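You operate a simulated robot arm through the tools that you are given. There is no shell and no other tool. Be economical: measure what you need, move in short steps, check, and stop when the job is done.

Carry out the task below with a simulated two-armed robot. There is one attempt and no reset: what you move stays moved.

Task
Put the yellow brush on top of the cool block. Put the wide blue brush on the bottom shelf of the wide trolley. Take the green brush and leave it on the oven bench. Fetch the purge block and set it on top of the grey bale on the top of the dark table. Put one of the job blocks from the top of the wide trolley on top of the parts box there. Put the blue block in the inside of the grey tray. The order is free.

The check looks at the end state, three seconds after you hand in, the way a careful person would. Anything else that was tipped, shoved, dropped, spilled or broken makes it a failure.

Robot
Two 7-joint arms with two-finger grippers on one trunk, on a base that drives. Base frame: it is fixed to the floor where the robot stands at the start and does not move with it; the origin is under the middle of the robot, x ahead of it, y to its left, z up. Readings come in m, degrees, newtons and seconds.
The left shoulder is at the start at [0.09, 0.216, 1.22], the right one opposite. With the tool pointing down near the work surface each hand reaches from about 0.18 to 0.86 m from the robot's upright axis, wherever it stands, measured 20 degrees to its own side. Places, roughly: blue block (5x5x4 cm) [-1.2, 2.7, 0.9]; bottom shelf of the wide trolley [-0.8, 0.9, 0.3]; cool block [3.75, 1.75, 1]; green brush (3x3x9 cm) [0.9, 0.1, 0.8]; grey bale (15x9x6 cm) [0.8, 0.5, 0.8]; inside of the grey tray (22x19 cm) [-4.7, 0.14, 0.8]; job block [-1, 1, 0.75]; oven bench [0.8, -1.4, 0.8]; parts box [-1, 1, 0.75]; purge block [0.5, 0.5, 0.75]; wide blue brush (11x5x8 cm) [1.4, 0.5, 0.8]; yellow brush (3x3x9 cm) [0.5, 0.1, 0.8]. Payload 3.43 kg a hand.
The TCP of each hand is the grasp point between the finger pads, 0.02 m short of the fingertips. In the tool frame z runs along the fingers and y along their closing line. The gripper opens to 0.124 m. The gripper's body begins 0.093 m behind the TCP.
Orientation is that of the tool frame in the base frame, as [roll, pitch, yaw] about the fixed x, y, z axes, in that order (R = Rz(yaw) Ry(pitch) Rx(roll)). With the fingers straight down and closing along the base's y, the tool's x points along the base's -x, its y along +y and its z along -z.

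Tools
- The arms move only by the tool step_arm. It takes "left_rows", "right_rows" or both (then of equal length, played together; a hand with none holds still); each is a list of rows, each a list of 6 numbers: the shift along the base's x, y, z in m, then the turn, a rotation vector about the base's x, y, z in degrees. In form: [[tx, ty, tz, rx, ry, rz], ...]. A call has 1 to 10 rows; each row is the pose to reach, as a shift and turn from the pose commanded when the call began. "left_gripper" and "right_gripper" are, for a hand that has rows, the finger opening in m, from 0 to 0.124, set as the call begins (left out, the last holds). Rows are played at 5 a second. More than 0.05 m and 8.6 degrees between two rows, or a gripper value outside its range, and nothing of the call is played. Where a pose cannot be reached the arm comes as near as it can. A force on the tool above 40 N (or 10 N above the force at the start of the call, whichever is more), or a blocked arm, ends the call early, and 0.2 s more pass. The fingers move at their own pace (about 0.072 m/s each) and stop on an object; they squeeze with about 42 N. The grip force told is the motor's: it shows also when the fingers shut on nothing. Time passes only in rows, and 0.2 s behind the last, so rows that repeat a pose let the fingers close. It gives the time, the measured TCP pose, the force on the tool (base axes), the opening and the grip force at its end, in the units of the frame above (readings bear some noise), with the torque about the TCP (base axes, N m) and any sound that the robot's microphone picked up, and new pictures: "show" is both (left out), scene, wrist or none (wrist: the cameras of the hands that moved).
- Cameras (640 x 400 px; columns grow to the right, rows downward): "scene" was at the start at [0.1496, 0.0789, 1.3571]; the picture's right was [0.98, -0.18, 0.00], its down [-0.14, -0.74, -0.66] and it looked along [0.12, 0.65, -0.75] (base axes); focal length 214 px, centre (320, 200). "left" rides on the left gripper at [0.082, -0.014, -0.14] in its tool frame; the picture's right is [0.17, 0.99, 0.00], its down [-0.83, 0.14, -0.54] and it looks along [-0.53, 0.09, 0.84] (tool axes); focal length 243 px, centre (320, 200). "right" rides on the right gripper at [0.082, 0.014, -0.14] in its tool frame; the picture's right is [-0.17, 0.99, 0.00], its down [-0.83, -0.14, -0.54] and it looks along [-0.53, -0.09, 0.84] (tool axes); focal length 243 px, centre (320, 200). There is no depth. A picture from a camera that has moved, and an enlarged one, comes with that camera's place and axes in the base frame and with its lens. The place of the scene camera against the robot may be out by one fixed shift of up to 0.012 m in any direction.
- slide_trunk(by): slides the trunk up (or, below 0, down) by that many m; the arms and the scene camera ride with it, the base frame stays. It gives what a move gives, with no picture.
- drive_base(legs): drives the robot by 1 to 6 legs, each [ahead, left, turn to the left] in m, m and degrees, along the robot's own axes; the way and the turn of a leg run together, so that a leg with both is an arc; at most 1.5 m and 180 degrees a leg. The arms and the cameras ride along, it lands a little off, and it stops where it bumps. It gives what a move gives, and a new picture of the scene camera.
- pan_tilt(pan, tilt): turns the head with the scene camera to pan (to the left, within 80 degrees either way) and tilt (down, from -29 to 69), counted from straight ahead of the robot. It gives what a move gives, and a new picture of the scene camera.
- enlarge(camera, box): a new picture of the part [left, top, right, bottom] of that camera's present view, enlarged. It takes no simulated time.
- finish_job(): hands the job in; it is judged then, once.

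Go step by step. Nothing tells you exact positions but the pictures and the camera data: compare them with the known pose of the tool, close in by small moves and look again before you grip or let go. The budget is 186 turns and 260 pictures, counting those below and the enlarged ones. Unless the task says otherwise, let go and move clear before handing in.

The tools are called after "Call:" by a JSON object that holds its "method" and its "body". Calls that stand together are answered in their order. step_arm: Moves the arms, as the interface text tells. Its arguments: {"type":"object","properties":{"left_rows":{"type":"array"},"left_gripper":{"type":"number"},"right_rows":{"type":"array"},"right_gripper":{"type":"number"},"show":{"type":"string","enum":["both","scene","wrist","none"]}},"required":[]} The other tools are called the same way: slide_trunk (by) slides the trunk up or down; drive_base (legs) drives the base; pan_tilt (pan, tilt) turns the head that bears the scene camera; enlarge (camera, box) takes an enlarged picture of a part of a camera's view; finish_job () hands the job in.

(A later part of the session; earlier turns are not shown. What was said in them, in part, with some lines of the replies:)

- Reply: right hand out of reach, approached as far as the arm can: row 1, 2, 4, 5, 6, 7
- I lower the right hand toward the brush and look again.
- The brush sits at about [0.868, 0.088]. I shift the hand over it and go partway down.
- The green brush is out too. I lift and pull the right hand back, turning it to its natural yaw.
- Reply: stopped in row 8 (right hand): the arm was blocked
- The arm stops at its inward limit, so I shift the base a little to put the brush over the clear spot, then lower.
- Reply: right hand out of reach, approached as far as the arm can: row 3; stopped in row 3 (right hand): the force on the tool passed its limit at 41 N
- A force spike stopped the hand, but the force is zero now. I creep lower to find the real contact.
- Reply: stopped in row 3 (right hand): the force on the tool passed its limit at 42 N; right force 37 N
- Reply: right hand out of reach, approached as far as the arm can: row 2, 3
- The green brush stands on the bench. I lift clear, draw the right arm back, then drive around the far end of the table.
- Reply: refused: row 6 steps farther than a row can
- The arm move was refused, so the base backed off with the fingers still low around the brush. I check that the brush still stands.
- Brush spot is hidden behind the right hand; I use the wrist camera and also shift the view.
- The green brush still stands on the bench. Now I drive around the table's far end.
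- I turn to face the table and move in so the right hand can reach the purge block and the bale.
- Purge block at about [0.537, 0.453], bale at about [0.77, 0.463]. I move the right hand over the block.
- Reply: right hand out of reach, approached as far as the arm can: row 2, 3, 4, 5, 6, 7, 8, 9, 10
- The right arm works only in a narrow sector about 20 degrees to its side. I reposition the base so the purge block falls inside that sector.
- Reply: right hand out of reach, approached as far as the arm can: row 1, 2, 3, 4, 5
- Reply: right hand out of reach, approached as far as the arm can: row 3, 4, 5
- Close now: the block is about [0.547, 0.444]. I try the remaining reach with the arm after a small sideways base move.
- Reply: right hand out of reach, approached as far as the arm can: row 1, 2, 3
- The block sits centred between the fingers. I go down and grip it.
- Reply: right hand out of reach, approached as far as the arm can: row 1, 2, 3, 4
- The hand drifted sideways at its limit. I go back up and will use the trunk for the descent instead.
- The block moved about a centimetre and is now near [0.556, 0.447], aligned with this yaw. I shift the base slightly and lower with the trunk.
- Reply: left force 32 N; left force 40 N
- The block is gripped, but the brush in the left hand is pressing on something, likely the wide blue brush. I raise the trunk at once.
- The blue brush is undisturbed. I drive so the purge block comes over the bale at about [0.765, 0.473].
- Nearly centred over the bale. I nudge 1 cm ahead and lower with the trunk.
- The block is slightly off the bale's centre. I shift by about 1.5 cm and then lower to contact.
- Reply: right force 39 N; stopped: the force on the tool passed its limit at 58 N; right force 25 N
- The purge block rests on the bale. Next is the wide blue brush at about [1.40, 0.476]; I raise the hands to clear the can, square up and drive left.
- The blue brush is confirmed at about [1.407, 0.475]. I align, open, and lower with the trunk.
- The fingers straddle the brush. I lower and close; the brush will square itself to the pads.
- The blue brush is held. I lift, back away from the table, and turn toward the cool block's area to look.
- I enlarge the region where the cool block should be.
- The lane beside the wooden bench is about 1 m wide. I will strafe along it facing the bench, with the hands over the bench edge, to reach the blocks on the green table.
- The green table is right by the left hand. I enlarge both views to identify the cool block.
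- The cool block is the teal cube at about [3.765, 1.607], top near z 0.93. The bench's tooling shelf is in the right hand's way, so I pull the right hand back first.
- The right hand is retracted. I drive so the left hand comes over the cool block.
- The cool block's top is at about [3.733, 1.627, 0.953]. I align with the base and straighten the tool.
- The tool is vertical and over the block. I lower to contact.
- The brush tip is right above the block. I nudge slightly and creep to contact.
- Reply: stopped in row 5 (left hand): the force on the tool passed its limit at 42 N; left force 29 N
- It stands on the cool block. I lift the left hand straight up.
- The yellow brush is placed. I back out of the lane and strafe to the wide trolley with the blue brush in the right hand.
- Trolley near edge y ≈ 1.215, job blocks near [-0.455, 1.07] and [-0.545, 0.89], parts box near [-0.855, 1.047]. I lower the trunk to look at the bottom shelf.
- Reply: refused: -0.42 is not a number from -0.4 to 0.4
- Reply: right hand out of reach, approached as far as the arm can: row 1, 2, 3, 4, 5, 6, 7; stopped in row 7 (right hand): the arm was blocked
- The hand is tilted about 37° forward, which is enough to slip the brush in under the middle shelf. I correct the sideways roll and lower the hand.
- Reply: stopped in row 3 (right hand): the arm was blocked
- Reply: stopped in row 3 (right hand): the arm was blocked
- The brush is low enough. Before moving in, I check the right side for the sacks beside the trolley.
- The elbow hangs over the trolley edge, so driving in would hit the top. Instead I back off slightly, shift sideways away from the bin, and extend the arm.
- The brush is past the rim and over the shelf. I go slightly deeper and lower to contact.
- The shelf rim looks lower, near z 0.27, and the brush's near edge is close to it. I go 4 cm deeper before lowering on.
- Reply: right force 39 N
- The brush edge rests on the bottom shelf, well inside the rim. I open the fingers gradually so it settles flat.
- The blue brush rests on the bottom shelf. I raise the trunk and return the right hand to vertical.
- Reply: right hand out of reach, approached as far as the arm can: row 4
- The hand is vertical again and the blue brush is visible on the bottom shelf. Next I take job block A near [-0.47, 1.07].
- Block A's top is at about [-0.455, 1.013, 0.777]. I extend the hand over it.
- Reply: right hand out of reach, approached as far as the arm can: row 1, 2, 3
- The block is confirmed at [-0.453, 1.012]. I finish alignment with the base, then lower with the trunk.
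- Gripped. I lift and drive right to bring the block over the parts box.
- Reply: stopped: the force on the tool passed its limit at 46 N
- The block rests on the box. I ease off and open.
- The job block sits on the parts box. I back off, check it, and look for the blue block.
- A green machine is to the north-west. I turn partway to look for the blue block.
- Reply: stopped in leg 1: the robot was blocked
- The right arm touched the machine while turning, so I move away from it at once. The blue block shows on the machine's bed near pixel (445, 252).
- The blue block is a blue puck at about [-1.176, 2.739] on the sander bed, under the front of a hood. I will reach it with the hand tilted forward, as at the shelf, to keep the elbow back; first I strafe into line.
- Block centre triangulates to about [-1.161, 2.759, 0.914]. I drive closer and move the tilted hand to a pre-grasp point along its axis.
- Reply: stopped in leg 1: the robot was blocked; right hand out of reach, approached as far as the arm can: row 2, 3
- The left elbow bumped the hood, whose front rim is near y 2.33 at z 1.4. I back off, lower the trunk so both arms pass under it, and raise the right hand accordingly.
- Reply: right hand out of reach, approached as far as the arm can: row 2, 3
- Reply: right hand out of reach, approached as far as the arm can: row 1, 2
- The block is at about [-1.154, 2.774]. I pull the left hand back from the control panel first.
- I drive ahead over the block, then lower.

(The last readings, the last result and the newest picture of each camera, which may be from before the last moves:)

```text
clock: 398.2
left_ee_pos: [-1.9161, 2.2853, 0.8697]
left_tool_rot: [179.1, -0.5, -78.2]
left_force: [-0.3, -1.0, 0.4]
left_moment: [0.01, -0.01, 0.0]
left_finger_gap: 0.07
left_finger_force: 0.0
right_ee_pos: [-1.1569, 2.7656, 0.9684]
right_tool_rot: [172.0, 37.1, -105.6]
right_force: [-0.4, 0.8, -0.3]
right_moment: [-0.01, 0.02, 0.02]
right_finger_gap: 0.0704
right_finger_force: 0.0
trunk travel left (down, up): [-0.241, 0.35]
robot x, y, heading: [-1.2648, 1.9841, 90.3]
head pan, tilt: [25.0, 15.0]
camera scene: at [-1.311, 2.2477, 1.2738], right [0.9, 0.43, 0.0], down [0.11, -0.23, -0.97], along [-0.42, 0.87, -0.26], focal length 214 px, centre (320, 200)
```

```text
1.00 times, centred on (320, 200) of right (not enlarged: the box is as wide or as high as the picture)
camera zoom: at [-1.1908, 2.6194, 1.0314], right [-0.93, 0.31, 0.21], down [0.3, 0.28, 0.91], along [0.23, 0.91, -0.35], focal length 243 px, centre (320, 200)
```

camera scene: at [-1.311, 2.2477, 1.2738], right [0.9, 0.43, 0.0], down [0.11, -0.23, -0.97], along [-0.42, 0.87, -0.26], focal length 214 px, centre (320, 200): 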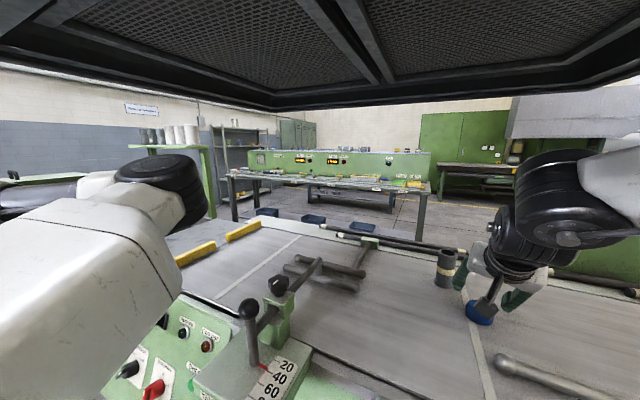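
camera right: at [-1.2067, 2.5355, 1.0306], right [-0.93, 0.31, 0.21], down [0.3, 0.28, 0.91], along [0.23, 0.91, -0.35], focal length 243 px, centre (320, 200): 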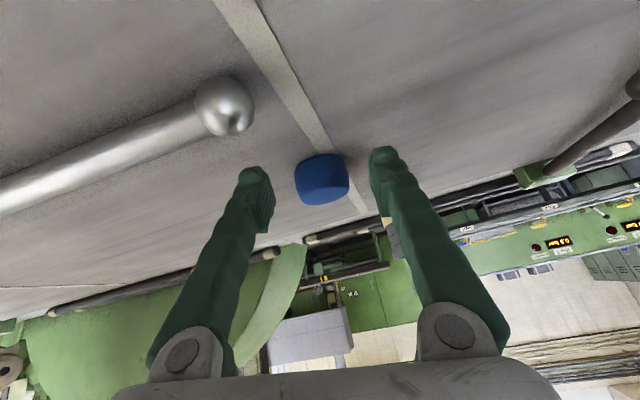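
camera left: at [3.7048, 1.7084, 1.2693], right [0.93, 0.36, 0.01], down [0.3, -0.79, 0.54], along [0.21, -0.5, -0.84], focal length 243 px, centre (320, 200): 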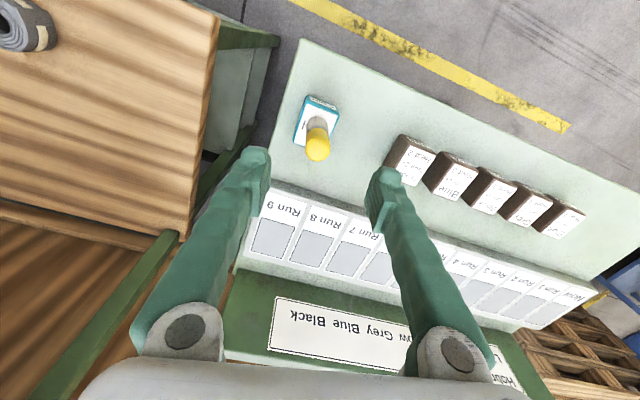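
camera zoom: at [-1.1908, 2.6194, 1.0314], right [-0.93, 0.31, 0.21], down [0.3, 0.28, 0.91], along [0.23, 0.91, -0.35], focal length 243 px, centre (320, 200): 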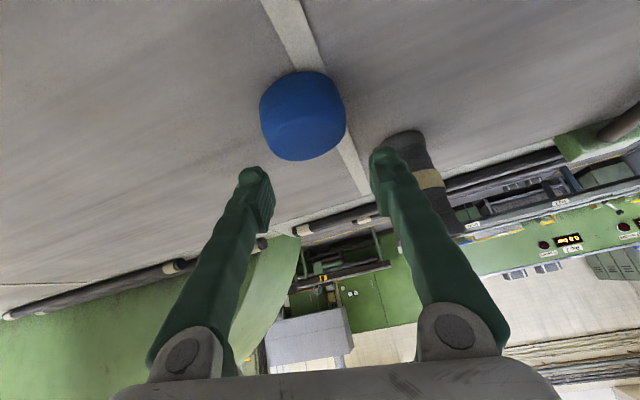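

Aligned. I lower with the trunk and close.

Call:
{"method": "slide_trunk", "body": {"by": -0.043}}

Call:
{"method": "enlarge", "body": {"camera": "right", "box": [0, 0, 640, 400]}}

```text
clock: 398.8
left_ee_pos: [-1.9154, 2.2862, 0.8433]
left_tool_rot: [179.0, -0.8, -78.4]
left_force: [0.8, -0.2, -0.5]
left_moment: [-0.04, 0.01, 0.03]
left_finger_gap: 0.07
left_finger_force: 0.1
right_ee_pos: [-1.1584, 2.765, 0.9473]
right_tool_rot: [171.4, 37.5, -106.2]
right_force: [0.0, -12.3, 13.5]
right_moment: [-0.43, -0.54, -0.51]
right_finger_gap: 0.0713
right_finger_force: 0.7
trunk travel left (down, up): [-0.217, 0.374]
robot x, y, heading: [-1.2695, 1.9873, 90.3]
head pan, tilt: [25.0, 15.0]
stopped: the force on the tool passed its limit at 60 N (the readings are from after the stop); the commanded pose is now the measured one
```

```text
1.00 times, centred on (320, 200) of right (not enlarged: the box is as wide or as high as the picture)
camera zoom: at [-1.1929, 2.6189, 1.0097], right [-0.92, 0.32, 0.22], down [0.31, 0.27, 0.91], along [0.23, 0.91, -0.35], focal length 243 px, centre (320, 200)
```

zoom: 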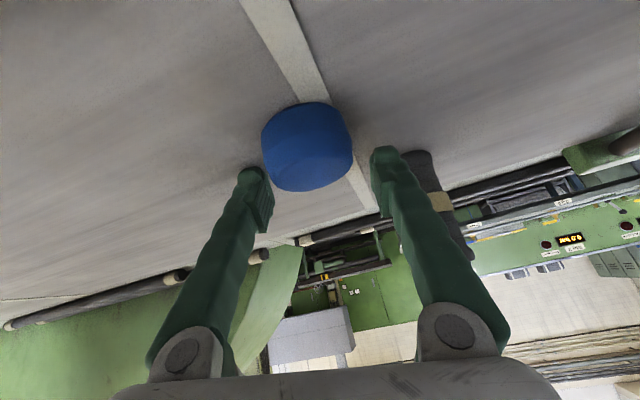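

The fingers touched the bed: its surface is near z 0.918, so the block centre is really about [-1.165, 2.727, 0.938]. I lift slightly, shift back, and open a little wider.

Call:
{"method": "slide_trunk", "body": {"by": 0.025}}

Call:
{"method": "step_arm", "body": {"right_rows": [[0, 0, 0, 0, 0, 0], [0, 0, 0, 0, 0, 0]], "right_gripper": 0.09, "show": "none"}}

Call:
{"method": "drive_base", "body": {"legs": [[-0.037, 0.007, 0]]}}

Call:
{"method": "enlarge", "body": {"camera": "right", "box": [0, 0, 640, 400]}}

```text
clock: 399.5
left_ee_pos: [-1.9161, 2.2882, 0.8682]
left_tool_rot: [178.9, -0.9, -78.3]
left_force: [-0.2, 0.3, -0.3]
left_moment: [-0.06, -0.01, -0.02]
left_finger_gap: 0.0699
left_finger_force: 0.0
right_ee_pos: [-1.158, 2.7682, 0.9689]
right_tool_rot: [171.7, 37.3, -106.2]
right_force: [-0.1, 0.9, 0.2]
right_moment: [-0.03, -0.01, -0.02]
right_finger_gap: 0.0702
right_finger_force: 0.1
trunk travel left (down, up): [-0.242, 0.349]
robot x, y, heading: [-1.2627, 1.9866, 90.5]
head pan, tilt: [25.0, 15.0]
```

```text
clock: 400.1
left_ee_pos: [-1.9152, 2.2877, 0.8679]
left_tool_rot: [179.0, -0.9, -78.4]
left_force: [-0.1, 0.0, -0.7]
left_moment: [0.0, 0.05, -0.05]
left_finger_gap: 0.07
left_finger_force: 0.0
right_ee_pos: [-1.158, 2.7672, 0.9695]
right_tool_rot: [171.5, 37.4, -106.2]
right_force: [0.2, 0.4, 0.7]
right_moment: [0.01, -0.01, -0.04]
right_finger_gap: 0.0901
right_finger_force: 0.0
trunk travel left (down, up): [-0.242, 0.349]
robot x, y, heading: [-1.2676, 1.9837, 90.4]
head pan, tilt: [25.0, 15.0]
```

```text
clock: 401.0
left_ee_pos: [-1.9222, 2.2515, 0.8677]
left_tool_rot: [179.1, -1.0, -78.5]
left_force: [0.4, 0.2, 0.5]
left_moment: [-0.02, -0.06, 0.03]
left_finger_gap: 0.0702
left_finger_force: 0.0
right_ee_pos: [-1.1652, 2.7307, 0.9707]
right_tool_rot: [171.6, 37.4, -106.2]
right_force: [-0.2, -0.4, -0.1]
right_moment: [0.02, 0.03, -0.03]
right_finger_gap: 0.0899
right_finger_force: 0.1
trunk travel left (down, up): [-0.242, 0.349]
robot x, y, heading: [-1.2699, 1.9463, 90.3]
head pan, tilt: [25.0, 15.0]
camera scene: at [-1.3173, 2.2113, 1.2749], right [0.9, 0.43, 0.0], down [0.11, -0.23, -0.97], along [-0.41, 0.87, -0.26], focal length 214 px, centre (320, 200)
```

scene: 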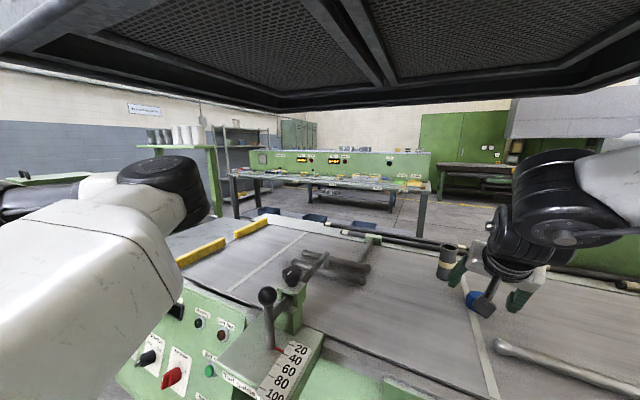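

```text
1.00 times, centred on (320, 200) of right (not enlarged: the box is as wide or as high as the picture)
camera zoom: at [-1.1989, 2.5848, 1.0324], right [-0.92, 0.32, 0.21], down [0.31, 0.27, 0.91], along [0.23, 0.91, -0.35], focal length 243 px, centre (320, 200)
```

zoom: 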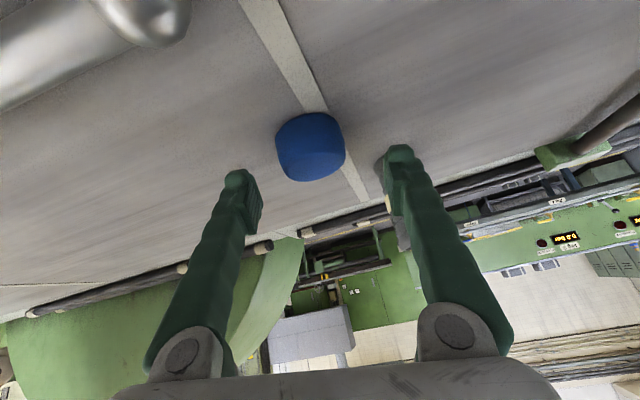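

Aligned on the corrected position. I lower 1.8 cm and close.

Call:
{"method": "slide_trunk", "body": {"by": -0.018}}

Call:
{"method": "step_arm", "body": {"right_rows": [[0, 0, 0, 0, 0, 0], [0, 0, 0, 0, 0, 0], [0, 0, 0, 0, 0, 0], [0, 0, 0, 0, 0, 0]], "right_gripper": 0.0, "show": "wrist"}}

```text
clock: 401.7
left_ee_pos: [-1.923, 2.2505, 0.8507]
left_tool_rot: [179.1, -0.8, -78.4]
left_force: [-0.7, 0.6, 1.4]
left_moment: [0.01, 0.05, 0.01]
left_finger_gap: 0.0699
left_finger_force: 0.1
right_ee_pos: [-1.1651, 2.7298, 0.9531]
right_tool_rot: [171.4, 37.6, -106.3]
right_force: [-1.0, -0.2, -0.2]
right_moment: [-0.01, -0.03, 0.0]
right_finger_gap: 0.0898
right_finger_force: 0.0
trunk travel left (down, up): [-0.224, 0.367]
robot x, y, heading: [-1.2719, 1.9506, 90.5]
head pan, tilt: [25.0, 15.0]
```

```text
clock: 402.7
left_ee_pos: [-1.922, 2.251, 0.8491]
left_tool_rot: [179.1, -0.9, -78.5]
left_force: [0.2, -0.1, 0.0]
left_moment: [-0.02, 0.01, 0.02]
left_finger_gap: 0.0701
left_finger_force: 0.2
right_ee_pos: [-1.1637, 2.7302, 0.9505]
right_tool_rot: [171.6, 37.4, -106.4]
right_force: [-0.3, 0.0, 0.3]
right_moment: [0.0, -0.02, -0.01]
right_finger_gap: 0.0482
right_finger_force: 42.2
trunk travel left (down, up): [-0.224, 0.367]
robot x, y, heading: [-1.2743, 1.9487, 90.4]
head pan, tilt: [25.0, 15.0]
camera right: at [-1.1994, 2.5844, 1.0141], right [-0.92, 0.32, 0.22], down [0.31, 0.27, 0.91], along [0.23, 0.91, -0.35], focal length 243 px, centre (320, 200)
```

right: 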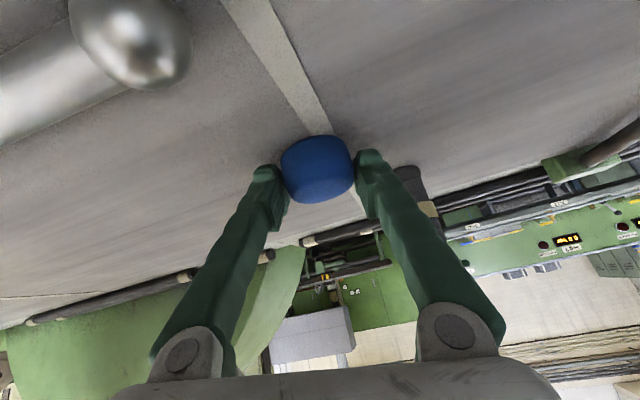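

The block is gripped. I lift slightly and back out from under the hood.

Call:
{"method": "slide_trunk", "body": {"by": 0.03}}

Call:
{"method": "step_arm", "body": {"right_rows": [[0, -0.01, 0.02, 0, 0, 0], [0, -0.02, 0.04, 0, 0, 0]], "show": "none"}}

Call:
{"method": "drive_base", "body": {"legs": [[-0.32, 0, 0]]}}

Call:
{"method": "enlarge", "body": {"camera": "right", "box": [0, 0, 640, 400]}}

```text
clock: 403.4
left_ee_pos: [-1.9213, 2.253, 0.8793]
left_tool_rot: [179.1, -0.9, -78.4]
left_force: [-0.4, -0.1, 0.2]
left_moment: [0.01, 0.03, 0.02]
left_finger_gap: 0.0702
left_finger_force: 0.1
right_ee_pos: [-1.1644, 2.7316, 0.9804]
right_tool_rot: [171.6, 37.3, -106.4]
right_force: [0.9, 0.5, -1.5]
right_moment: [0.01, -0.01, -0.02]
right_finger_gap: 0.0483
right_finger_force: 42.4
trunk travel left (down, up): [-0.254, 0.337]
robot x, y, heading: [-1.2691, 1.95, 90.3]
head pan, tilt: [25.0, 15.0]
```

```text
clock: 404.0
left_ee_pos: [-1.9222, 2.2518, 0.8795]
left_tool_rot: [179.0, -0.9, -78.4]
left_force: [1.0, -0.2, 0.1]
left_moment: [-0.01, 0.0, 0.0]
left_finger_gap: 0.0704
left_finger_force: 0.1
right_ee_pos: [-1.1692, 2.7036, 1.0152]
right_tool_rot: [171.4, 37.6, -106.9]
right_force: [0.3, 0.1, -0.3]
right_moment: [-0.02, 0.0, 0.03]
right_finger_gap: 0.0482
right_finger_force: 42.5
right hand out of reach, approached as far as the arm can: row 2
trunk travel left (down, up): [-0.254, 0.337]
robot x, y, heading: [-1.2753, 1.9513, 90.4]
head pan, tilt: [25.0, 15.0]
```

```text
clock: 406.6
left_ee_pos: [-1.9203, 1.9309, 0.8804]
left_tool_rot: [179.1, -1.0, -78.5]
left_force: [0.8, -0.2, 0.8]
left_moment: [-0.01, 0.01, -0.03]
left_finger_gap: 0.07
left_finger_force: 0.1
right_ee_pos: [-1.166, 2.3828, 1.0129]
right_tool_rot: [171.4, 37.6, -106.9]
right_force: [0.0, 0.9, -0.4]
right_moment: [-0.01, 0.0, -0.02]
right_finger_gap: 0.0476
right_finger_force: 42.6
trunk travel left (down, up): [-0.254, 0.337]
robot x, y, heading: [-1.2684, 1.6304, 90.3]
head pan, tilt: [25.0, 15.0]
camera scene: at [-1.315, 1.8862, 1.2879], right [0.9, 0.43, 0.0], down [0.11, -0.23, -0.97], along [-0.41, 0.87, -0.26], focal length 214 px, centre (320, 200)
```

scene: 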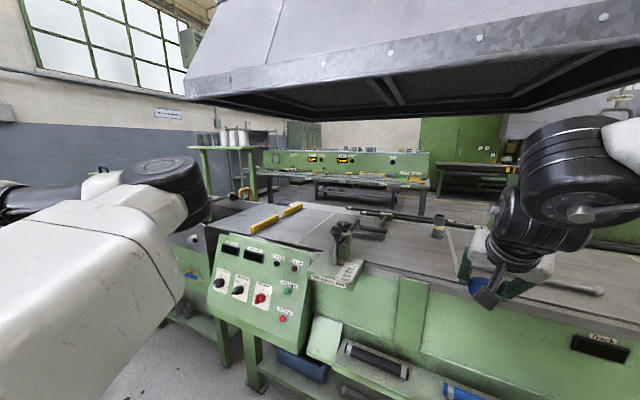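

```text
1.00 times, centred on (320, 200) of right (not enlarged: the box is as wide or as high as the picture)
camera zoom: at [-1.2021, 2.2373, 1.0758], right [-0.92, 0.32, 0.22], down [0.31, 0.27, 0.91], along [0.24, 0.91, -0.35], focal length 243 px, centre (320, 200)
```

zoom: 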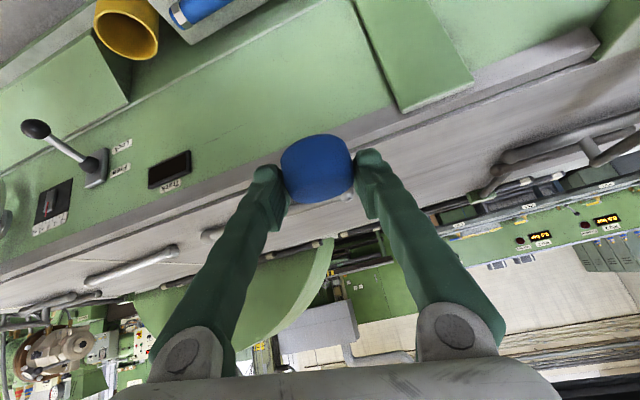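

I back a little more, raise the trunk to clear the sacks, and turn to head west.

Call:
{"method": "drive_base", "body": {"legs": [[-0.06, 0, 0]]}}

Call:
{"method": "slide_trunk", "body": {"by": 0.2}}

Call:
{"method": "drive_base", "body": {"legs": [[0, 0, 90]]}}

Call:
{"method": "pan_tilt", "body": {"pan": 0, "tilt": 25}}

```text
clock: 407.6
left_ee_pos: [-1.9186, 1.8729, 0.8798]
left_tool_rot: [179.1, -0.9, -78.5]
left_force: [0.7, 0.7, 0.0]
left_moment: [0.0, -0.03, -0.03]
left_finger_gap: 0.0702
left_finger_force: 0.1
right_ee_pos: [-1.167, 2.3237, 1.0141]
right_tool_rot: [171.5, 37.7, -106.9]
right_force: [0.2, -0.7, -1.3]
right_moment: [-0.02, -0.02, 0.01]
right_finger_gap: 0.0479
right_finger_force: 42.1
trunk travel left (down, up): [-0.254, 0.337]
robot x, y, heading: [-1.2695, 1.5682, 90.5]
head pan, tilt: [25.0, 15.0]
camera scene: at [-1.3146, 1.8265, 1.2879], right [0.9, 0.43, 0.0], down [0.11, -0.23, -0.97], along [-0.41, 0.87, -0.26], focal length 214 px, centre (320, 200)
```

scene: 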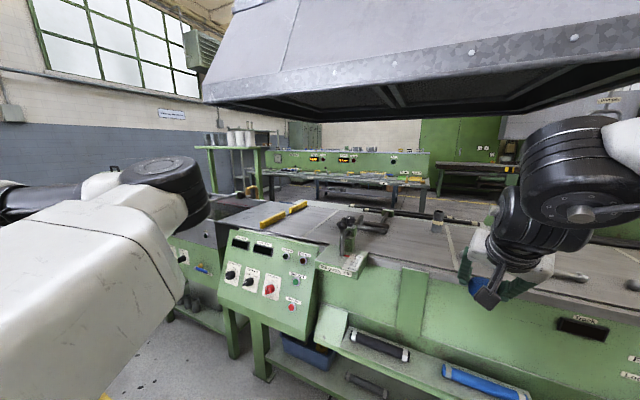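

```text
clock: 409.8
left_ee_pos: [-1.9191, 1.8714, 1.0794]
left_tool_rot: [179.1, -0.9, -78.4]
left_force: [-0.1, 0.1, -0.4]
left_moment: [0.0, 0.03, -0.03]
left_finger_gap: 0.0703
left_finger_force: 0.0
right_ee_pos: [-1.1659, 2.3248, 1.2127]
right_tool_rot: [171.4, 37.6, -106.9]
right_force: [0.7, -0.8, 0.0]
right_moment: [0.03, 0.02, -0.01]
right_finger_gap: 0.0476
right_finger_force: 42.1
trunk travel left (down, up): [-0.454, 0.137]
robot x, y, heading: [-1.268, 1.5718, 90.3]
head pan, tilt: [25.0, 15.0]
```

```text
clock: 415.4
left_ee_pos: [-1.5692, 0.9187, 1.0806]
left_tool_rot: [179.2, -0.9, 11.8]
left_force: [0.0, -0.2, -0.8]
left_moment: [0.01, 0.04, 0.03]
left_finger_gap: 0.0699
left_finger_force: 0.1
right_ee_pos: [-2.0247, 1.6703, 1.2144]
right_tool_rot: [171.4, 37.5, -16.6]
right_force: [0.5, -0.3, -1.0]
right_moment: [0.03, 0.03, -0.01]
right_finger_gap: 0.0477
right_finger_force: 41.6
trunk travel left (down, up): [-0.454, 0.137]
robot x, y, heading: [-1.2679, 1.569, -179.5]
head pan, tilt: [25.0, 15.0]
camera scene: at [-1.4745, 1.53, 1.4909], right [-0.43, 0.9, 0.0], down [0.23, 0.11, -0.97], along [-0.87, -0.42, -0.26], focal length 214 px, centre (320, 200)
```

scene: 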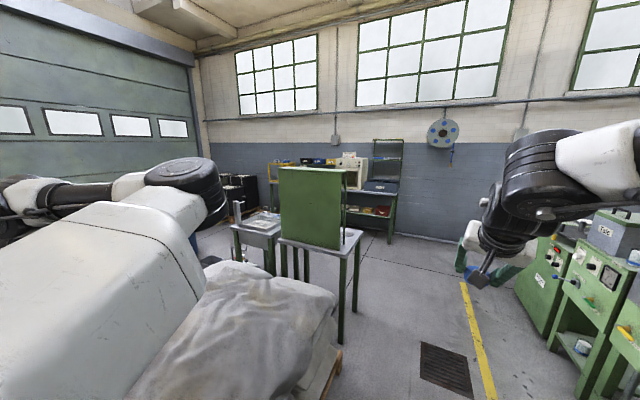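

```text
clock: 416.3
left_ee_pos: [-1.5684, 0.9193, 1.0798]
left_tool_rot: [179.1, -1.0, 11.7]
left_force: [-1.2, 0.6, 0.4]
left_moment: [0.01, 0.04, 0.01]
left_finger_gap: 0.0699
left_finger_force: 0.1
right_ee_pos: [-2.0251, 1.6693, 1.2138]
right_tool_rot: [171.4, 37.5, -16.5]
right_force: [-0.9, -0.2, -0.5]
right_moment: [-0.02, -0.05, -0.03]
right_finger_gap: 0.0471
right_finger_force: 41.3
trunk travel left (down, up): [-0.454, 0.137]
robot x, y, heading: [-1.2655, 1.5714, -179.4]
head pan, tilt: [0.0, 25.0]
camera scene: at [-1.4824, 1.5692, 1.4747], right [-0.01, 1.0, 0.0], down [0.42, 0.01, -0.91], along [-0.91, -0.01, -0.42], focal length 214 px, centre (320, 200)
```

scene: 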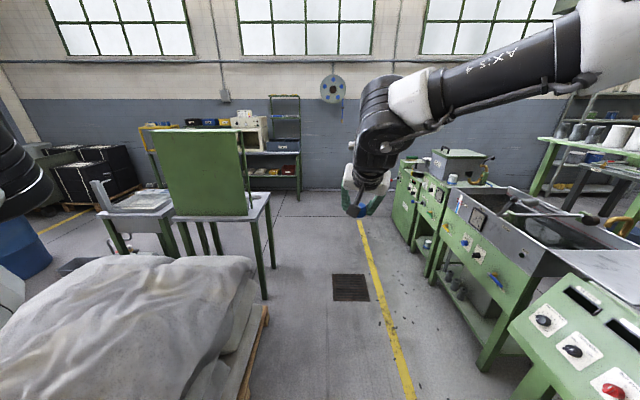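

The tray should be on the bench along the far wall, past a green table with a tall panel. I shift right for clearance and drive along the aisle.

Call:
{"method": "drive_base", "body": {"legs": [[0.2, -0.25, 0], [1.0, 0, 0]]}}

```text
clock: 426.3
left_ee_pos: [-2.773, 1.1509, 1.0793]
left_tool_rot: [179.1, -0.7, 12.2]
left_force: [0.3, -0.8, 0.0]
left_moment: [0.01, -0.04, 0.0]
left_finger_gap: 0.0701
left_finger_force: 0.1
right_ee_pos: [-3.2346, 1.8993, 1.2145]
right_tool_rot: [171.5, 37.6, -16.2]
right_force: [0.4, -0.7, -1.2]
right_moment: [-0.01, -0.03, -0.01]
right_finger_gap: 0.0467
right_finger_force: 42.4
trunk travel left (down, up): [-0.454, 0.137]
robot x, y, heading: [-2.4773, 1.8069, -179.0]
head pan, tilt: [0.0, 25.0]
camera scene: at [-2.6905, 1.8028, 1.4748], right [-0.02, 1.0, 0.0], down [0.42, 0.01, -0.91], along [-0.91, -0.02, -0.42], focal length 214 px, centre (320, 200)
```

scene: 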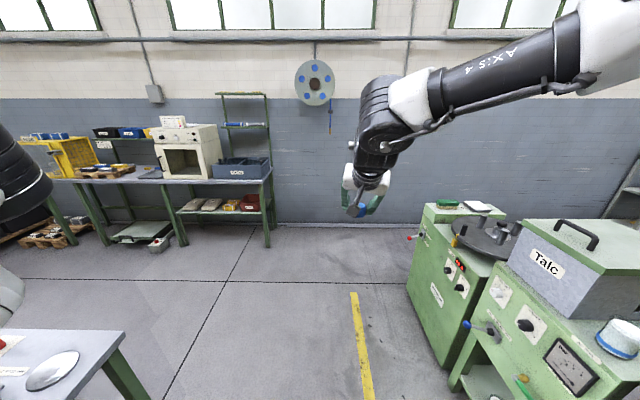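

The back bench is in view. I enlarge it.

Call:
{"method": "enlarge", "body": {"camera": "scene", "box": [20, 100, 280, 260]}}

```text
2.46 times, centred on (150, 180) of scene
camera zoom: at [-2.6905, 1.8028, 1.4748], right [-0.02, 1.0, 0.0], down [0.42, 0.01, -0.91], along [-0.91, -0.02, -0.42], focal length 528 px, centre (738, 249)
```

zoom: 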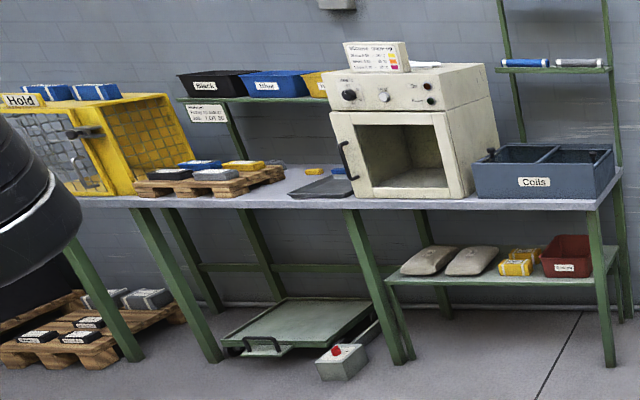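

The grey tray lies on the bench at about [-4.71, 0.1], left of the oven. The block is level at the current hand tilt, so I keep it. I drive forward in the open, then strafe left.

Call:
{"method": "drive_base", "body": {"legs": [[1.2, 0, -1], [0, 0.9, 0]]}}

Call:
{"method": "pan_tilt", "body": {"pan": 15, "tilt": 40}}

```text
clock: 445.9
left_ee_pos: [-4.004, 0.2437, 1.0803]
left_tool_rot: [179.2, -0.9, 10.5]
left_force: [-0.2, -0.6, 0.2]
left_moment: [0.01, 0.02, -0.02]
left_finger_gap: 0.0699
left_finger_force: 0.0
right_ee_pos: [-4.443, 1.0063, 1.2149]
right_tool_rot: [171.5, 37.6, -18.0]
right_force: [-0.3, 0.0, -1.2]
right_moment: [-0.01, -0.03, 0.02]
right_finger_gap: 0.0465
right_finger_force: 41.9
trunk travel left (down, up): [-0.454, 0.137]
robot x, y, heading: [-3.6913, 0.8908, 179.0]
head pan, tilt: [0.0, 25.0]
camera scene: at [-3.9029, 0.8928, 1.4747], right [0.01, 1.0, 0.0], down [0.42, 0.0, -0.91], along [-0.91, 0.01, -0.42], focal length 214 px, centre (320, 200)
```

scene: 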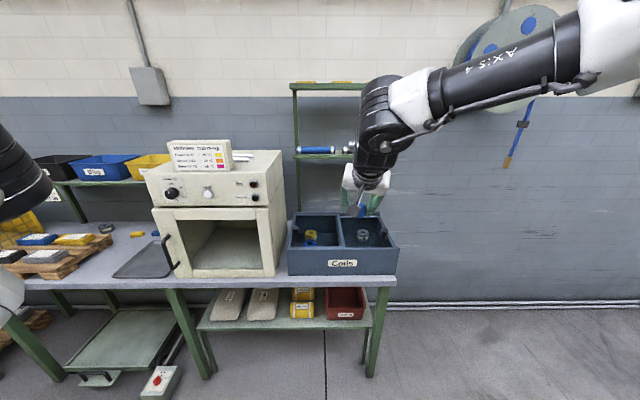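

```text
clock: 446.6
left_ee_pos: [-4.0037, 0.2444, 1.0804]
left_tool_rot: [179.1, -0.9, 10.5]
left_force: [0.3, 0.6, 0.2]
left_moment: [-0.03, 0.0, -0.01]
left_finger_gap: 0.07
left_finger_force: 0.1
right_ee_pos: [-4.4436, 1.0051, 1.2142]
right_tool_rot: [171.4, 37.6, -17.9]
right_force: [0.3, -0.4, 0.2]
right_moment: [0.0, -0.02, 0.0]
right_finger_gap: 0.0463
right_finger_force: 42.3
trunk travel left (down, up): [-0.454, 0.137]
robot x, y, heading: [-3.6891, 0.8847, 179.5]
head pan, tilt: [15.0, 40.0]
camera scene: at [-3.8931, 0.8706, 1.4515], right [-0.25, 0.97, 0.0], down [0.62, 0.16, -0.77], along [-0.74, -0.19, -0.64], focal length 214 px, centre (320, 200)
```

scene: 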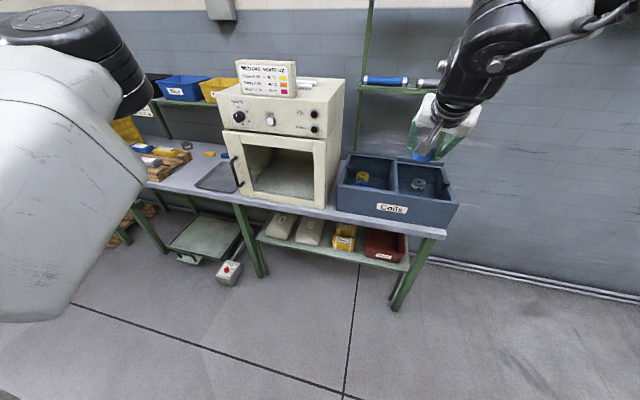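

Tray centre is about [-4.69, 0.085]; the oven's left front corner is at y 0.29. I strafe left until the right hand lines up with the tray.

Call:
{"method": "drive_base", "body": {"legs": [[0, 0.9, 0]]}}

Call:
{"method": "enlarge", "body": {"camera": "right", "box": [0, 0, 640, 400]}}

```text
clock: 458.9
left_ee_pos: [-4.0141, -0.6547, 1.0795]
left_tool_rot: [179.1, -0.9, 10.6]
left_force: [0.3, 0.2, 0.1]
left_moment: [0.0, -0.01, 0.0]
left_finger_gap: 0.0703
left_finger_force: 0.1
right_ee_pos: [-4.4535, 0.1059, 1.2136]
right_tool_rot: [171.5, 37.6, -17.9]
right_force: [1.2, 0.6, -0.1]
right_moment: [0.01, 0.0, 0.03]
right_finger_gap: 0.0462
right_finger_force: 42.0
trunk travel left (down, up): [-0.454, 0.137]
robot x, y, heading: [-3.6994, -0.0119, 179.5]
head pan, tilt: [15.0, 40.0]
camera scene: at [-3.903, -0.0292, 1.4514], right [-0.25, 0.97, 0.0], down [0.62, 0.16, -0.77], along [-0.74, -0.19, -0.64], focal length 214 px, centre (320, 200)
```

scene: 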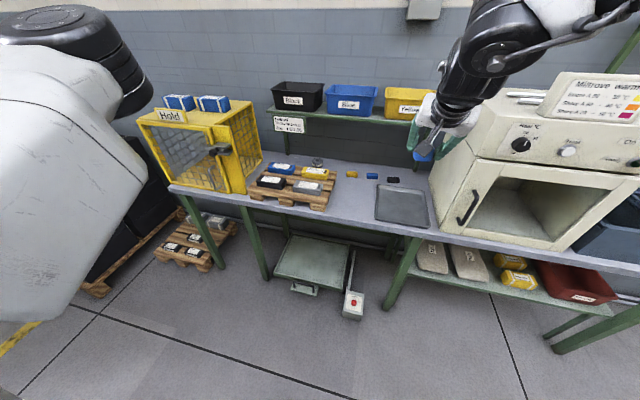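

```text
1.00 times, centred on (320, 200) of right (not enlarged: the box is as wide or as high as the picture)
camera zoom: at [-4.3064, 0.0664, 1.2758], right [-0.34, -0.92, 0.22], down [-0.26, 0.31, 0.91], along [-0.9, 0.25, -0.35], focal length 243 px, centre (320, 200)
```

zoom: 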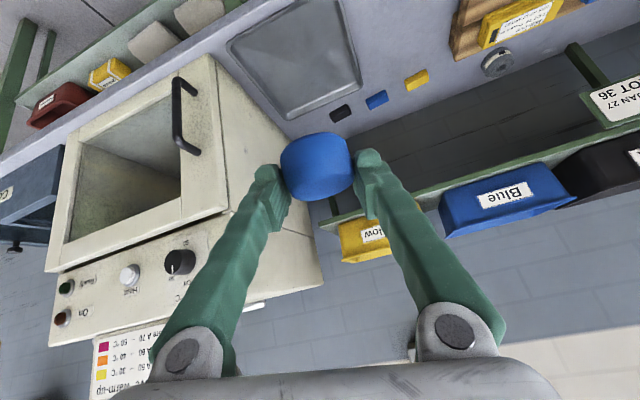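

Tray centre is about [-4.68, 0.147]. To keep the elbow off the oven I hold the trunk high, drive in a little, and reach forward and down with the arm.

Call:
{"method": "drive_base", "body": {"legs": [[0.09, -0.02, 0]]}}

Call:
{"method": "step_arm", "body": {"right_rows": [[-0.01, 0, -0.03, 0, 0, 0], [-0.02, 0, -0.06, 0, 0, 0], [-0.03, 0, -0.1, 0, 0, 0], [-0.04, 0, -0.14, 0, 0, 0], [-0.05, 0, -0.18, 0, 0, 0]], "show": "both"}}

```text
clock: 460.2
left_ee_pos: [-4.1019, -0.6352, 1.0808]
left_tool_rot: [179.1, -0.8, 10.7]
left_force: [-0.4, -0.7, -0.6]
left_moment: [0.0, -0.01, 0.02]
left_finger_gap: 0.0703
left_finger_force: 0.0
right_ee_pos: [-4.5415, 0.126, 1.2149]
right_tool_rot: [171.5, 37.7, -17.9]
right_force: [-0.6, 0.2, -0.8]
right_moment: [-0.01, -0.02, 0.03]
right_finger_gap: 0.0465
right_finger_force: 41.6
trunk travel left (down, up): [-0.454, 0.137]
robot x, y, heading: [-3.7892, 0.0088, 179.3]
head pan, tilt: [15.0, 40.0]
camera scene: at [-3.9913, -0.0089, 1.4517], right [-0.25, 0.97, 0.0], down [0.62, 0.16, -0.77], along [-0.74, -0.19, -0.64], focal length 214 px, centre (320, 200)
```

scene: 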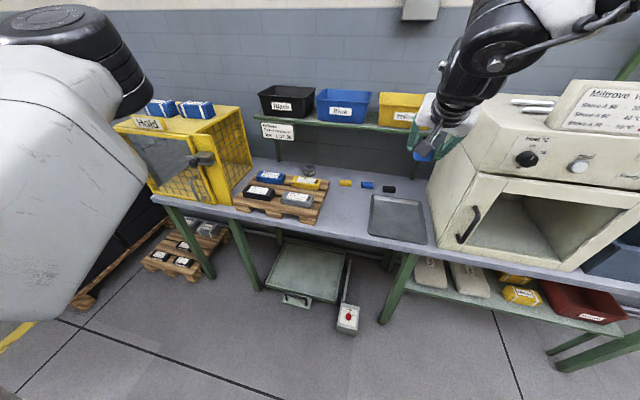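

```text
clock: 461.4
left_ee_pos: [-4.1045, -0.6343, 1.0804]
left_tool_rot: [179.2, -0.9, 10.6]
left_force: [-0.7, -0.3, 0.9]
left_moment: [-0.05, -0.01, 0.01]
left_finger_gap: 0.0704
left_finger_force: 0.1
right_ee_pos: [-4.5952, 0.1256, 1.0331]
right_tool_rot: [171.3, 37.7, -18.0]
right_force: [0.4, 0.1, -1.8]
right_moment: [-0.02, 0.01, -0.02]
right_finger_gap: 0.046
right_finger_force: 41.8
trunk travel left (down, up): [-0.454, 0.137]
robot x, y, heading: [-3.79, 0.008, 179.6]
head pan, tilt: [15.0, 40.0]
camera scene: at [-3.9943, -0.0086, 1.4512], right [-0.25, 0.97, 0.0], down [0.62, 0.16, -0.77], along [-0.74, -0.19, -0.64], focal length 214 px, centre (320, 200)
camera right: at [-4.4487, 0.0866, 1.0951], right [-0.34, -0.92, 0.22], down [-0.26, 0.31, 0.91], along [-0.9, 0.25, -0.34], focal length 243 px, centre (320, 200)
```

scene: 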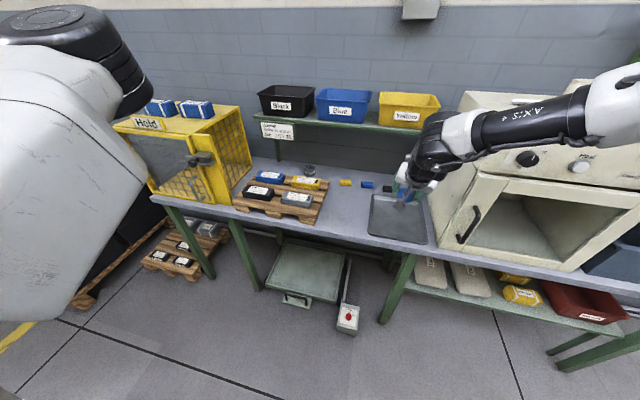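
right: 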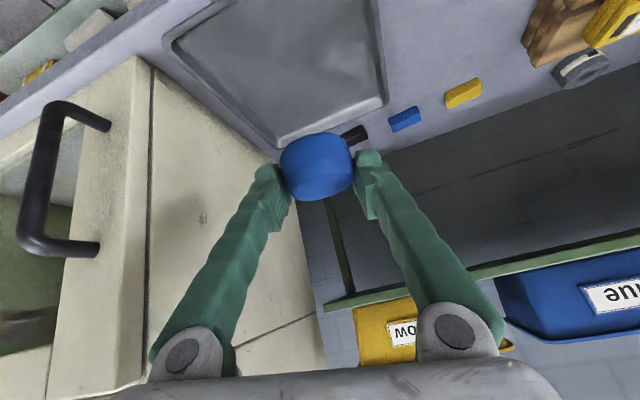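

The reach works and the elbow stays clear of the oven. I continue down toward the tray centre.

Call:
{"method": "step_arm", "body": {"right_rows": [[-0.02, 0.002, -0.035, 0, 0, 0], [-0.04, 0.004, -0.07, 0, 0, 0], [-0.06, 0.006, -0.105, 0, 0, 0], [-0.08, 0.008, -0.14, 0, 0, 0]], "show": "both"}}

```text
clock: 462.4
left_ee_pos: [-4.1039, -0.6342, 1.0803]
left_tool_rot: [179.0, -0.9, 10.6]
left_force: [0.5, -0.5, -0.6]
left_moment: [0.02, -0.03, 0.02]
left_finger_gap: 0.0702
left_finger_force: 0.0
right_ee_pos: [-4.6052, 0.1156, 0.9157]
right_tool_rot: [170.8, 37.9, -19.2]
right_force: [-0.4, 0.2, 0.1]
right_moment: [-0.05, -0.04, -0.04]
right_finger_gap: 0.046
right_finger_force: 42.3
right hand out of reach, approached as far as the arm can: row 2, 3, 4
trunk travel left (down, up): [-0.454, 0.137]
robot x, y, heading: [-3.7883, 0.0086, 179.5]
head pan, tilt: [15.0, 40.0]
camera scene: at [-3.9939, -0.0084, 1.4512], right [-0.25, 0.97, 0.0], down [0.62, 0.16, -0.77], along [-0.74, -0.19, -0.64], focal length 214 px, centre (320, 200)
camera right: at [-4.4582, 0.0738, 0.9762], right [-0.35, -0.91, 0.23], down [-0.25, 0.32, 0.91], along [-0.9, 0.27, -0.34], focal length 243 px, centre (320, 200)
```

scene: 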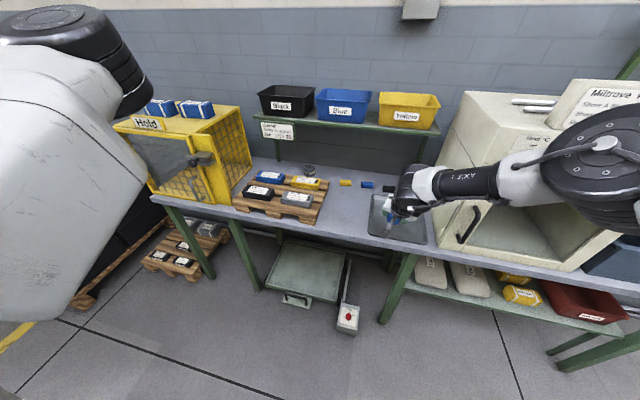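
right: 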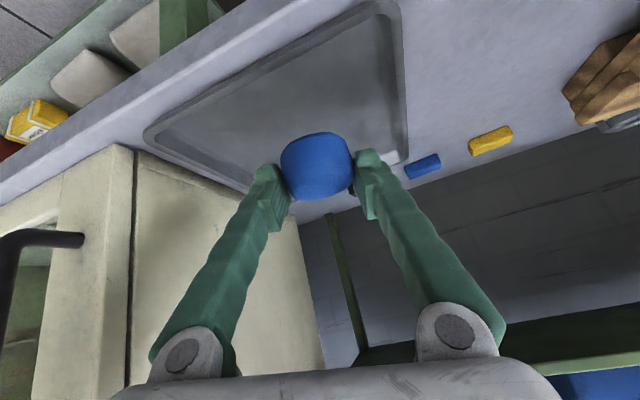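

The arm is at its reach limit, so I drive 8 cm ahead and shift slightly right, then lower with the trunk.

Call:
{"method": "drive_base", "body": {"legs": [[0.078, -0.018, 0]]}}

Call:
{"method": "slide_trunk", "body": {"by": -0.045}}

Call:
{"method": "enlarge", "body": {"camera": "right", "box": [0, 0, 640, 400]}}

Call:
{"method": "enlarge", "body": {"camera": "scene", "box": [320, 120, 560, 270]}}

```text
clock: 463.5
left_ee_pos: [-4.1786, -0.6169, 1.08]
left_tool_rot: [179.1, -0.8, 10.7]
left_force: [-0.3, 0.5, 0.6]
left_moment: [-0.01, -0.01, 0.04]
left_finger_gap: 0.0698
left_finger_force: 0.1
right_ee_pos: [-4.6799, 0.1348, 0.9174]
right_tool_rot: [170.9, 37.9, -19.3]
right_force: [-0.6, -0.7, -0.2]
right_moment: [0.01, -0.02, -0.01]
right_finger_gap: 0.0462
right_finger_force: 42.3
trunk travel left (down, up): [-0.454, 0.137]
robot x, y, heading: [-3.8659, 0.0264, 179.3]
head pan, tilt: [15.0, 40.0]
camera scene: at [-4.0684, 0.0098, 1.4516], right [-0.25, 0.97, 0.0], down [0.62, 0.16, -0.77], along [-0.74, -0.19, -0.64], focal length 214 px, centre (320, 200)
```

scene: 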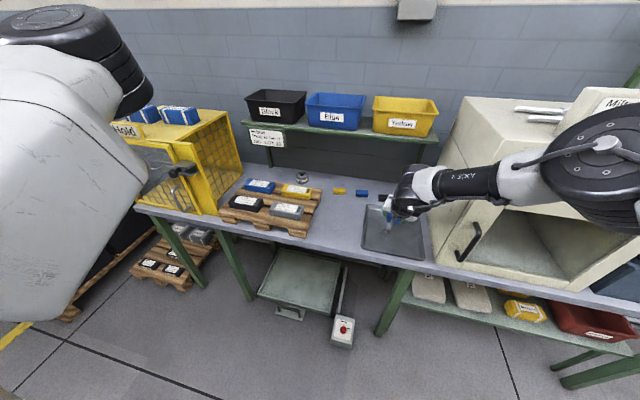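

```text
clock: 464.4
left_ee_pos: [-4.1794, -0.6158, 1.035]
left_tool_rot: [179.0, -0.7, 10.5]
left_force: [-0.3, 0.1, 0.0]
left_moment: [-0.04, 0.02, -0.01]
left_finger_gap: 0.07
left_finger_force: 0.0
right_ee_pos: [-4.6796, 0.1338, 0.8723]
right_tool_rot: [170.8, 38.0, -19.5]
right_force: [-0.7, -0.6, -0.7]
right_moment: [0.01, -0.02, 0.02]
right_finger_gap: 0.046
right_finger_force: 41.9
trunk travel left (down, up): [-0.409, 0.182]
robot x, y, heading: [-3.8698, 0.0269, 179.5]
head pan, tilt: [15.0, 40.0]
```

```text
1.00 times, centred on (320, 200) of right (not enlarged: the box is as wide or as high as the picture)
camera zoom: at [-4.5337, 0.0925, 0.9328], right [-0.35, -0.91, 0.23], down [-0.25, 0.32, 0.91], along [-0.9, 0.27, -0.34], focal length 243 px, centre (320, 200)
```

zoom: 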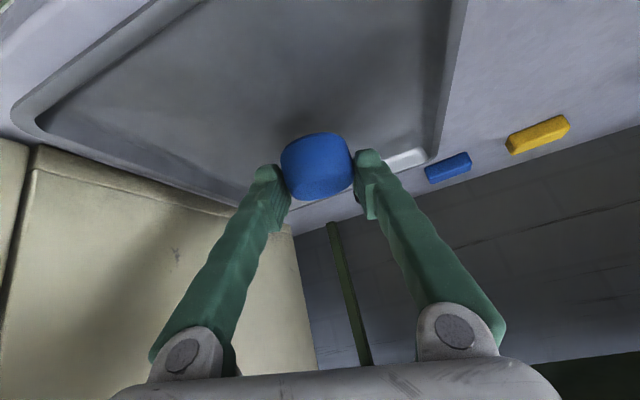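

```text
2.67 times, centred on (440, 195) of scene
camera zoom: at [-4.0828, 0.0104, 1.4037], right [-0.25, 0.97, 0.0], down [0.62, 0.16, -0.77], along [-0.74, -0.19, -0.64], focal length 572 px, centre (0, 213)
```

zoom: 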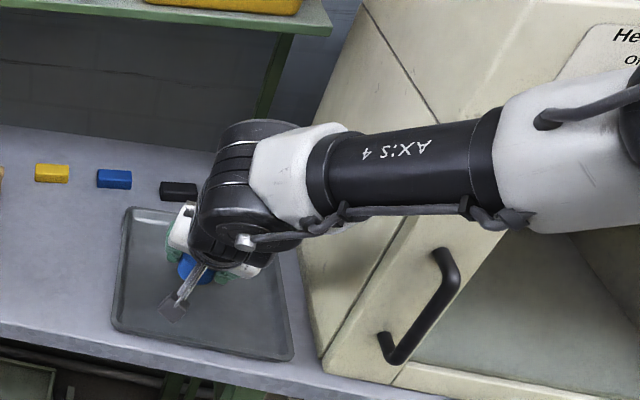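

The block is above the inside of the tray. I lower to contact.

Call:
{"method": "slide_trunk", "body": {"by": -0.012}}

Call:
{"method": "slide_trunk", "body": {"by": -0.03}}

```text
clock: 465.0
left_ee_pos: [-4.1796, -0.6166, 1.0238]
left_tool_rot: [179.1, -0.7, 10.6]
left_force: [0.4, 0.1, -0.8]
left_moment: [0.01, -0.03, -0.01]
left_finger_gap: 0.0702
left_finger_force: 0.1
right_ee_pos: [-4.6793, 0.1336, 0.8599]
right_tool_rot: [170.9, 37.9, -19.4]
right_force: [0.2, 0.3, -0.8]
right_moment: [0.01, 0.0, 0.01]
right_finger_gap: 0.0463
right_finger_force: 42.1
trunk travel left (down, up): [-0.397, 0.194]
robot x, y, heading: [-3.8678, 0.0282, 179.4]
head pan, tilt: [15.0, 40.0]
```

```text
clock: 465.7
left_ee_pos: [-4.175, -0.6164, 0.9945]
left_tool_rot: [179.0, -0.6, 10.6]
left_force: [-0.2, 0.2, 0.2]
left_moment: [-0.02, 0.0, -0.02]
left_finger_gap: 0.0699
left_finger_force: 0.0
right_ee_pos: [-4.6805, 0.1335, 0.8378]
right_tool_rot: [170.3, 38.6, -19.7]
right_force: [6.5, 2.1, 36.6]
right_moment: [-0.41, 0.36, 0.1]
right_finger_gap: 0.0461
right_finger_force: 42.3
trunk travel left (down, up): [-0.367, 0.224]
robot x, y, heading: [-3.8694, 0.0254, 179.3]
head pan, tilt: [15.0, 40.0]
```

Contact with the tray floor. I ease the pressure and release.

Call:
{"method": "slide_trunk", "body": {"by": 0.006}}

Call:
{"method": "step_arm", "body": {"right_rows": [[0, 0, 0, 0, 0, 0], [0, 0, 0, 0, 0, 0], [0, 0, 0, 0, 0, 0]], "right_gripper": 0.075, "show": "wrist"}}

```text
clock: 466.3
left_ee_pos: [-4.179, -0.618, 0.9988]
left_tool_rot: [179.1, -0.7, 10.6]
left_force: [0.2, -0.9, -0.1]
left_moment: [-0.03, 0.0, -0.07]
left_finger_gap: 0.0702
left_finger_force: 0.1
right_ee_pos: [-4.6808, 0.1336, 0.8362]
right_tool_rot: [170.7, 38.2, -19.3]
right_force: [-7.4, -1.3, 20.3]
right_moment: [-0.27, 0.64, -0.05]
right_finger_gap: 0.046
right_finger_force: 42.4
trunk travel left (down, up): [-0.373, 0.218]
robot x, y, heading: [-3.8668, 0.0298, 179.2]
head pan, tilt: [15.0, 40.0]
```

```text
clock: 467.1
left_ee_pos: [-4.1797, -0.6166, 0.9989]
left_tool_rot: [179.2, -0.9, 10.5]
left_force: [0.4, -0.4, -0.3]
left_moment: [-0.01, -0.05, 0.01]
left_finger_gap: 0.07
left_finger_force: 0.0
right_ee_pos: [-4.6792, 0.1343, 0.8331]
right_tool_rot: [170.9, 37.7, -19.2]
right_force: [0.2, -0.2, -0.1]
right_moment: [0.02, 0.0, -0.02]
right_finger_gap: 0.075
right_finger_force: 0.1
trunk travel left (down, up): [-0.373, 0.218]
robot x, y, heading: [-3.8696, 0.0258, 179.4]
head pan, tilt: [15.0, 40.0]
camera right: at [-4.5334, 0.0926, 0.8953], right [-0.35, -0.91, 0.22], down [-0.25, 0.32, 0.91], along [-0.9, 0.27, -0.34], focal length 243 px, centre (320, 200)
```

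right: 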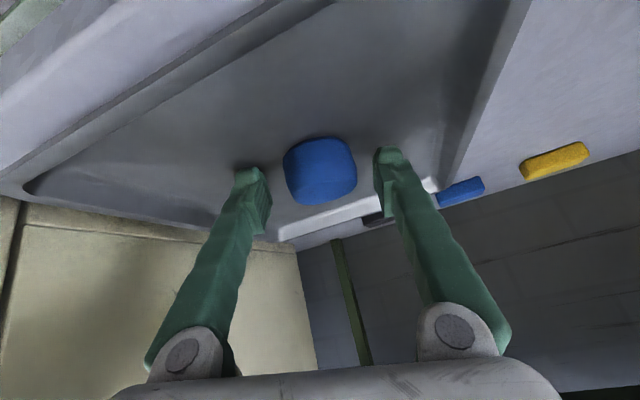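

The block rests inside the tray. I lift straight up and back away.

Call:
{"method": "slide_trunk", "body": {"by": 0.12}}

Call:
{"method": "drive_base", "body": {"legs": [[-0.25, 0, 0]]}}

Call:
{"method": "enlarge", "body": {"camera": "scene", "box": [280, 100, 520, 250]}}

```text
clock: 468.6
left_ee_pos: [-4.1799, -0.6163, 1.1183]
left_tool_rot: [179.2, -0.9, 10.6]
left_force: [0.1, 0.3, -0.6]
left_moment: [-0.01, 0.0, -0.01]
left_finger_gap: 0.0702
left_finger_force: 0.0
right_ee_pos: [-4.6867, 0.133, 0.9906]
right_tool_rot: [169.5, 40.1, -20.3]
right_force: [-0.2, -0.1, 0.5]
right_moment: [-0.03, 0.03, 0.01]
right_finger_gap: 0.0752
right_finger_force: 0.1
trunk travel left (down, up): [-0.493, 0.098]
robot x, y, heading: [-3.8632, 0.0272, 179.6]
head pan, tilt: [15.0, 40.0]
```

```text
clock: 470.7
left_ee_pos: [-3.9346, -0.6183, 1.1196]
left_tool_rot: [179.1, -0.9, 10.4]
left_force: [-0.3, 0.8, 0.6]
left_moment: [0.0, 0.0, -0.01]
left_finger_gap: 0.0701
left_finger_force: 0.0
right_ee_pos: [-4.4387, 0.132, 0.9891]
right_tool_rot: [169.6, 40.3, -20.6]
right_force: [-0.7, -0.3, 1.4]
right_moment: [0.04, -0.03, 0.01]
right_finger_gap: 0.0748
right_finger_force: 0.0
trunk travel left (down, up): [-0.493, 0.098]
robot x, y, heading: [-3.6192, 0.024, 179.2]
head pan, tilt: [15.0, 40.0]
camera scene: at [-3.8043, 0.0073, 1.496], right [-0.25, 0.97, 0.0], down [0.62, 0.16, -0.77], along [-0.74, -0.19, -0.64], focal length 214 px, centre (320, 200)
```

scene: 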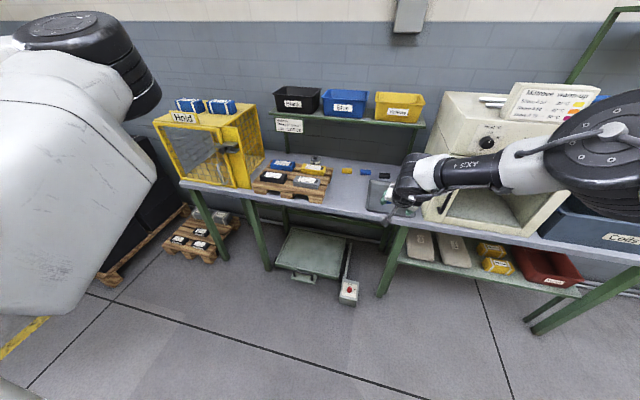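

```text
2.67 times, centred on (400, 175) of scene
camera zoom: at [-3.8043, 0.0073, 1.496], right [-0.25, 0.97, 0.0], down [0.62, 0.16, -0.77], along [-0.74, -0.19, -0.64], focal length 572 px, centre (107, 267)
```

zoom: 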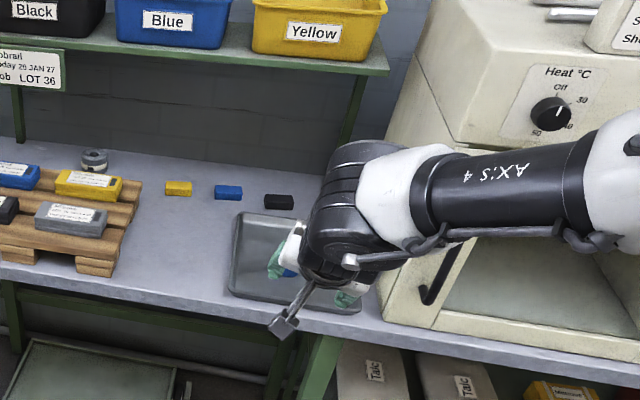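

One last check of the block through the wrist camera.

Call:
{"method": "enlarge", "body": {"camera": "right", "box": [0, 0, 640, 400]}}

```text
1.00 times, centred on (320, 200) of right (not enlarged: the box is as wide or as high as the picture)
camera zoom: at [-4.2906, 0.0899, 1.0441], right [-0.35, -0.9, 0.24], down [-0.21, 0.33, 0.92], along [-0.91, 0.27, -0.3], focal length 243 px, centre (320, 200)
```

zoom: 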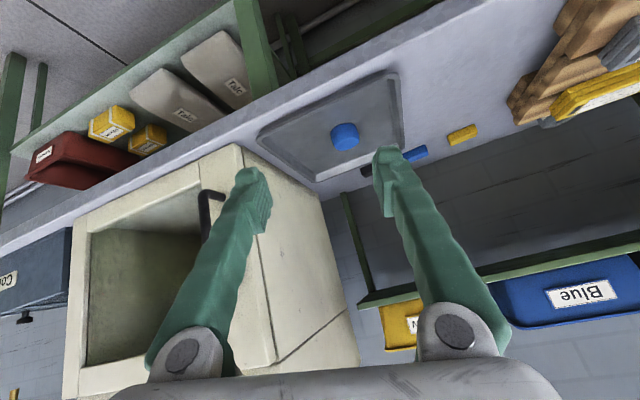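

The blue block lies inside the grey tray. All six placements are done and both hands are empty and clear, so I hand in.

Call:
{"method": "finish_job", "body": {}}

```text
The job is handed in.
```

I finished all six placements and handed the job in; both hands were empty and clear at the end.

- **Yellow brush:** it stands on top of the cool block.
- **Wide blue brush:** it sits on the bottom shelf of the wide trolley.
- **Green brush:** it stands on the oven bench.
- **Purge block:** it is on top of the grey bale on the dark table.
- **Job block:** one job block from the trolley top is on the parts box.
- **Blue block:** it is inside the grey tray.

A few contacts happened along the way:

- The left arm touched the blue column at the start.
- The held yellow brush pressed once on the blue brush.
- A finger nudged the bale's strap.
- An arm bumped something beside the sander, probably the machine itself, while turning.
- The left elbow appears to have bumped the hood over the sander.
- The fingers touched the sander bed.

Later pictures showed nothing tipped or out of place, but I did not go back to re-check every spot at close range.
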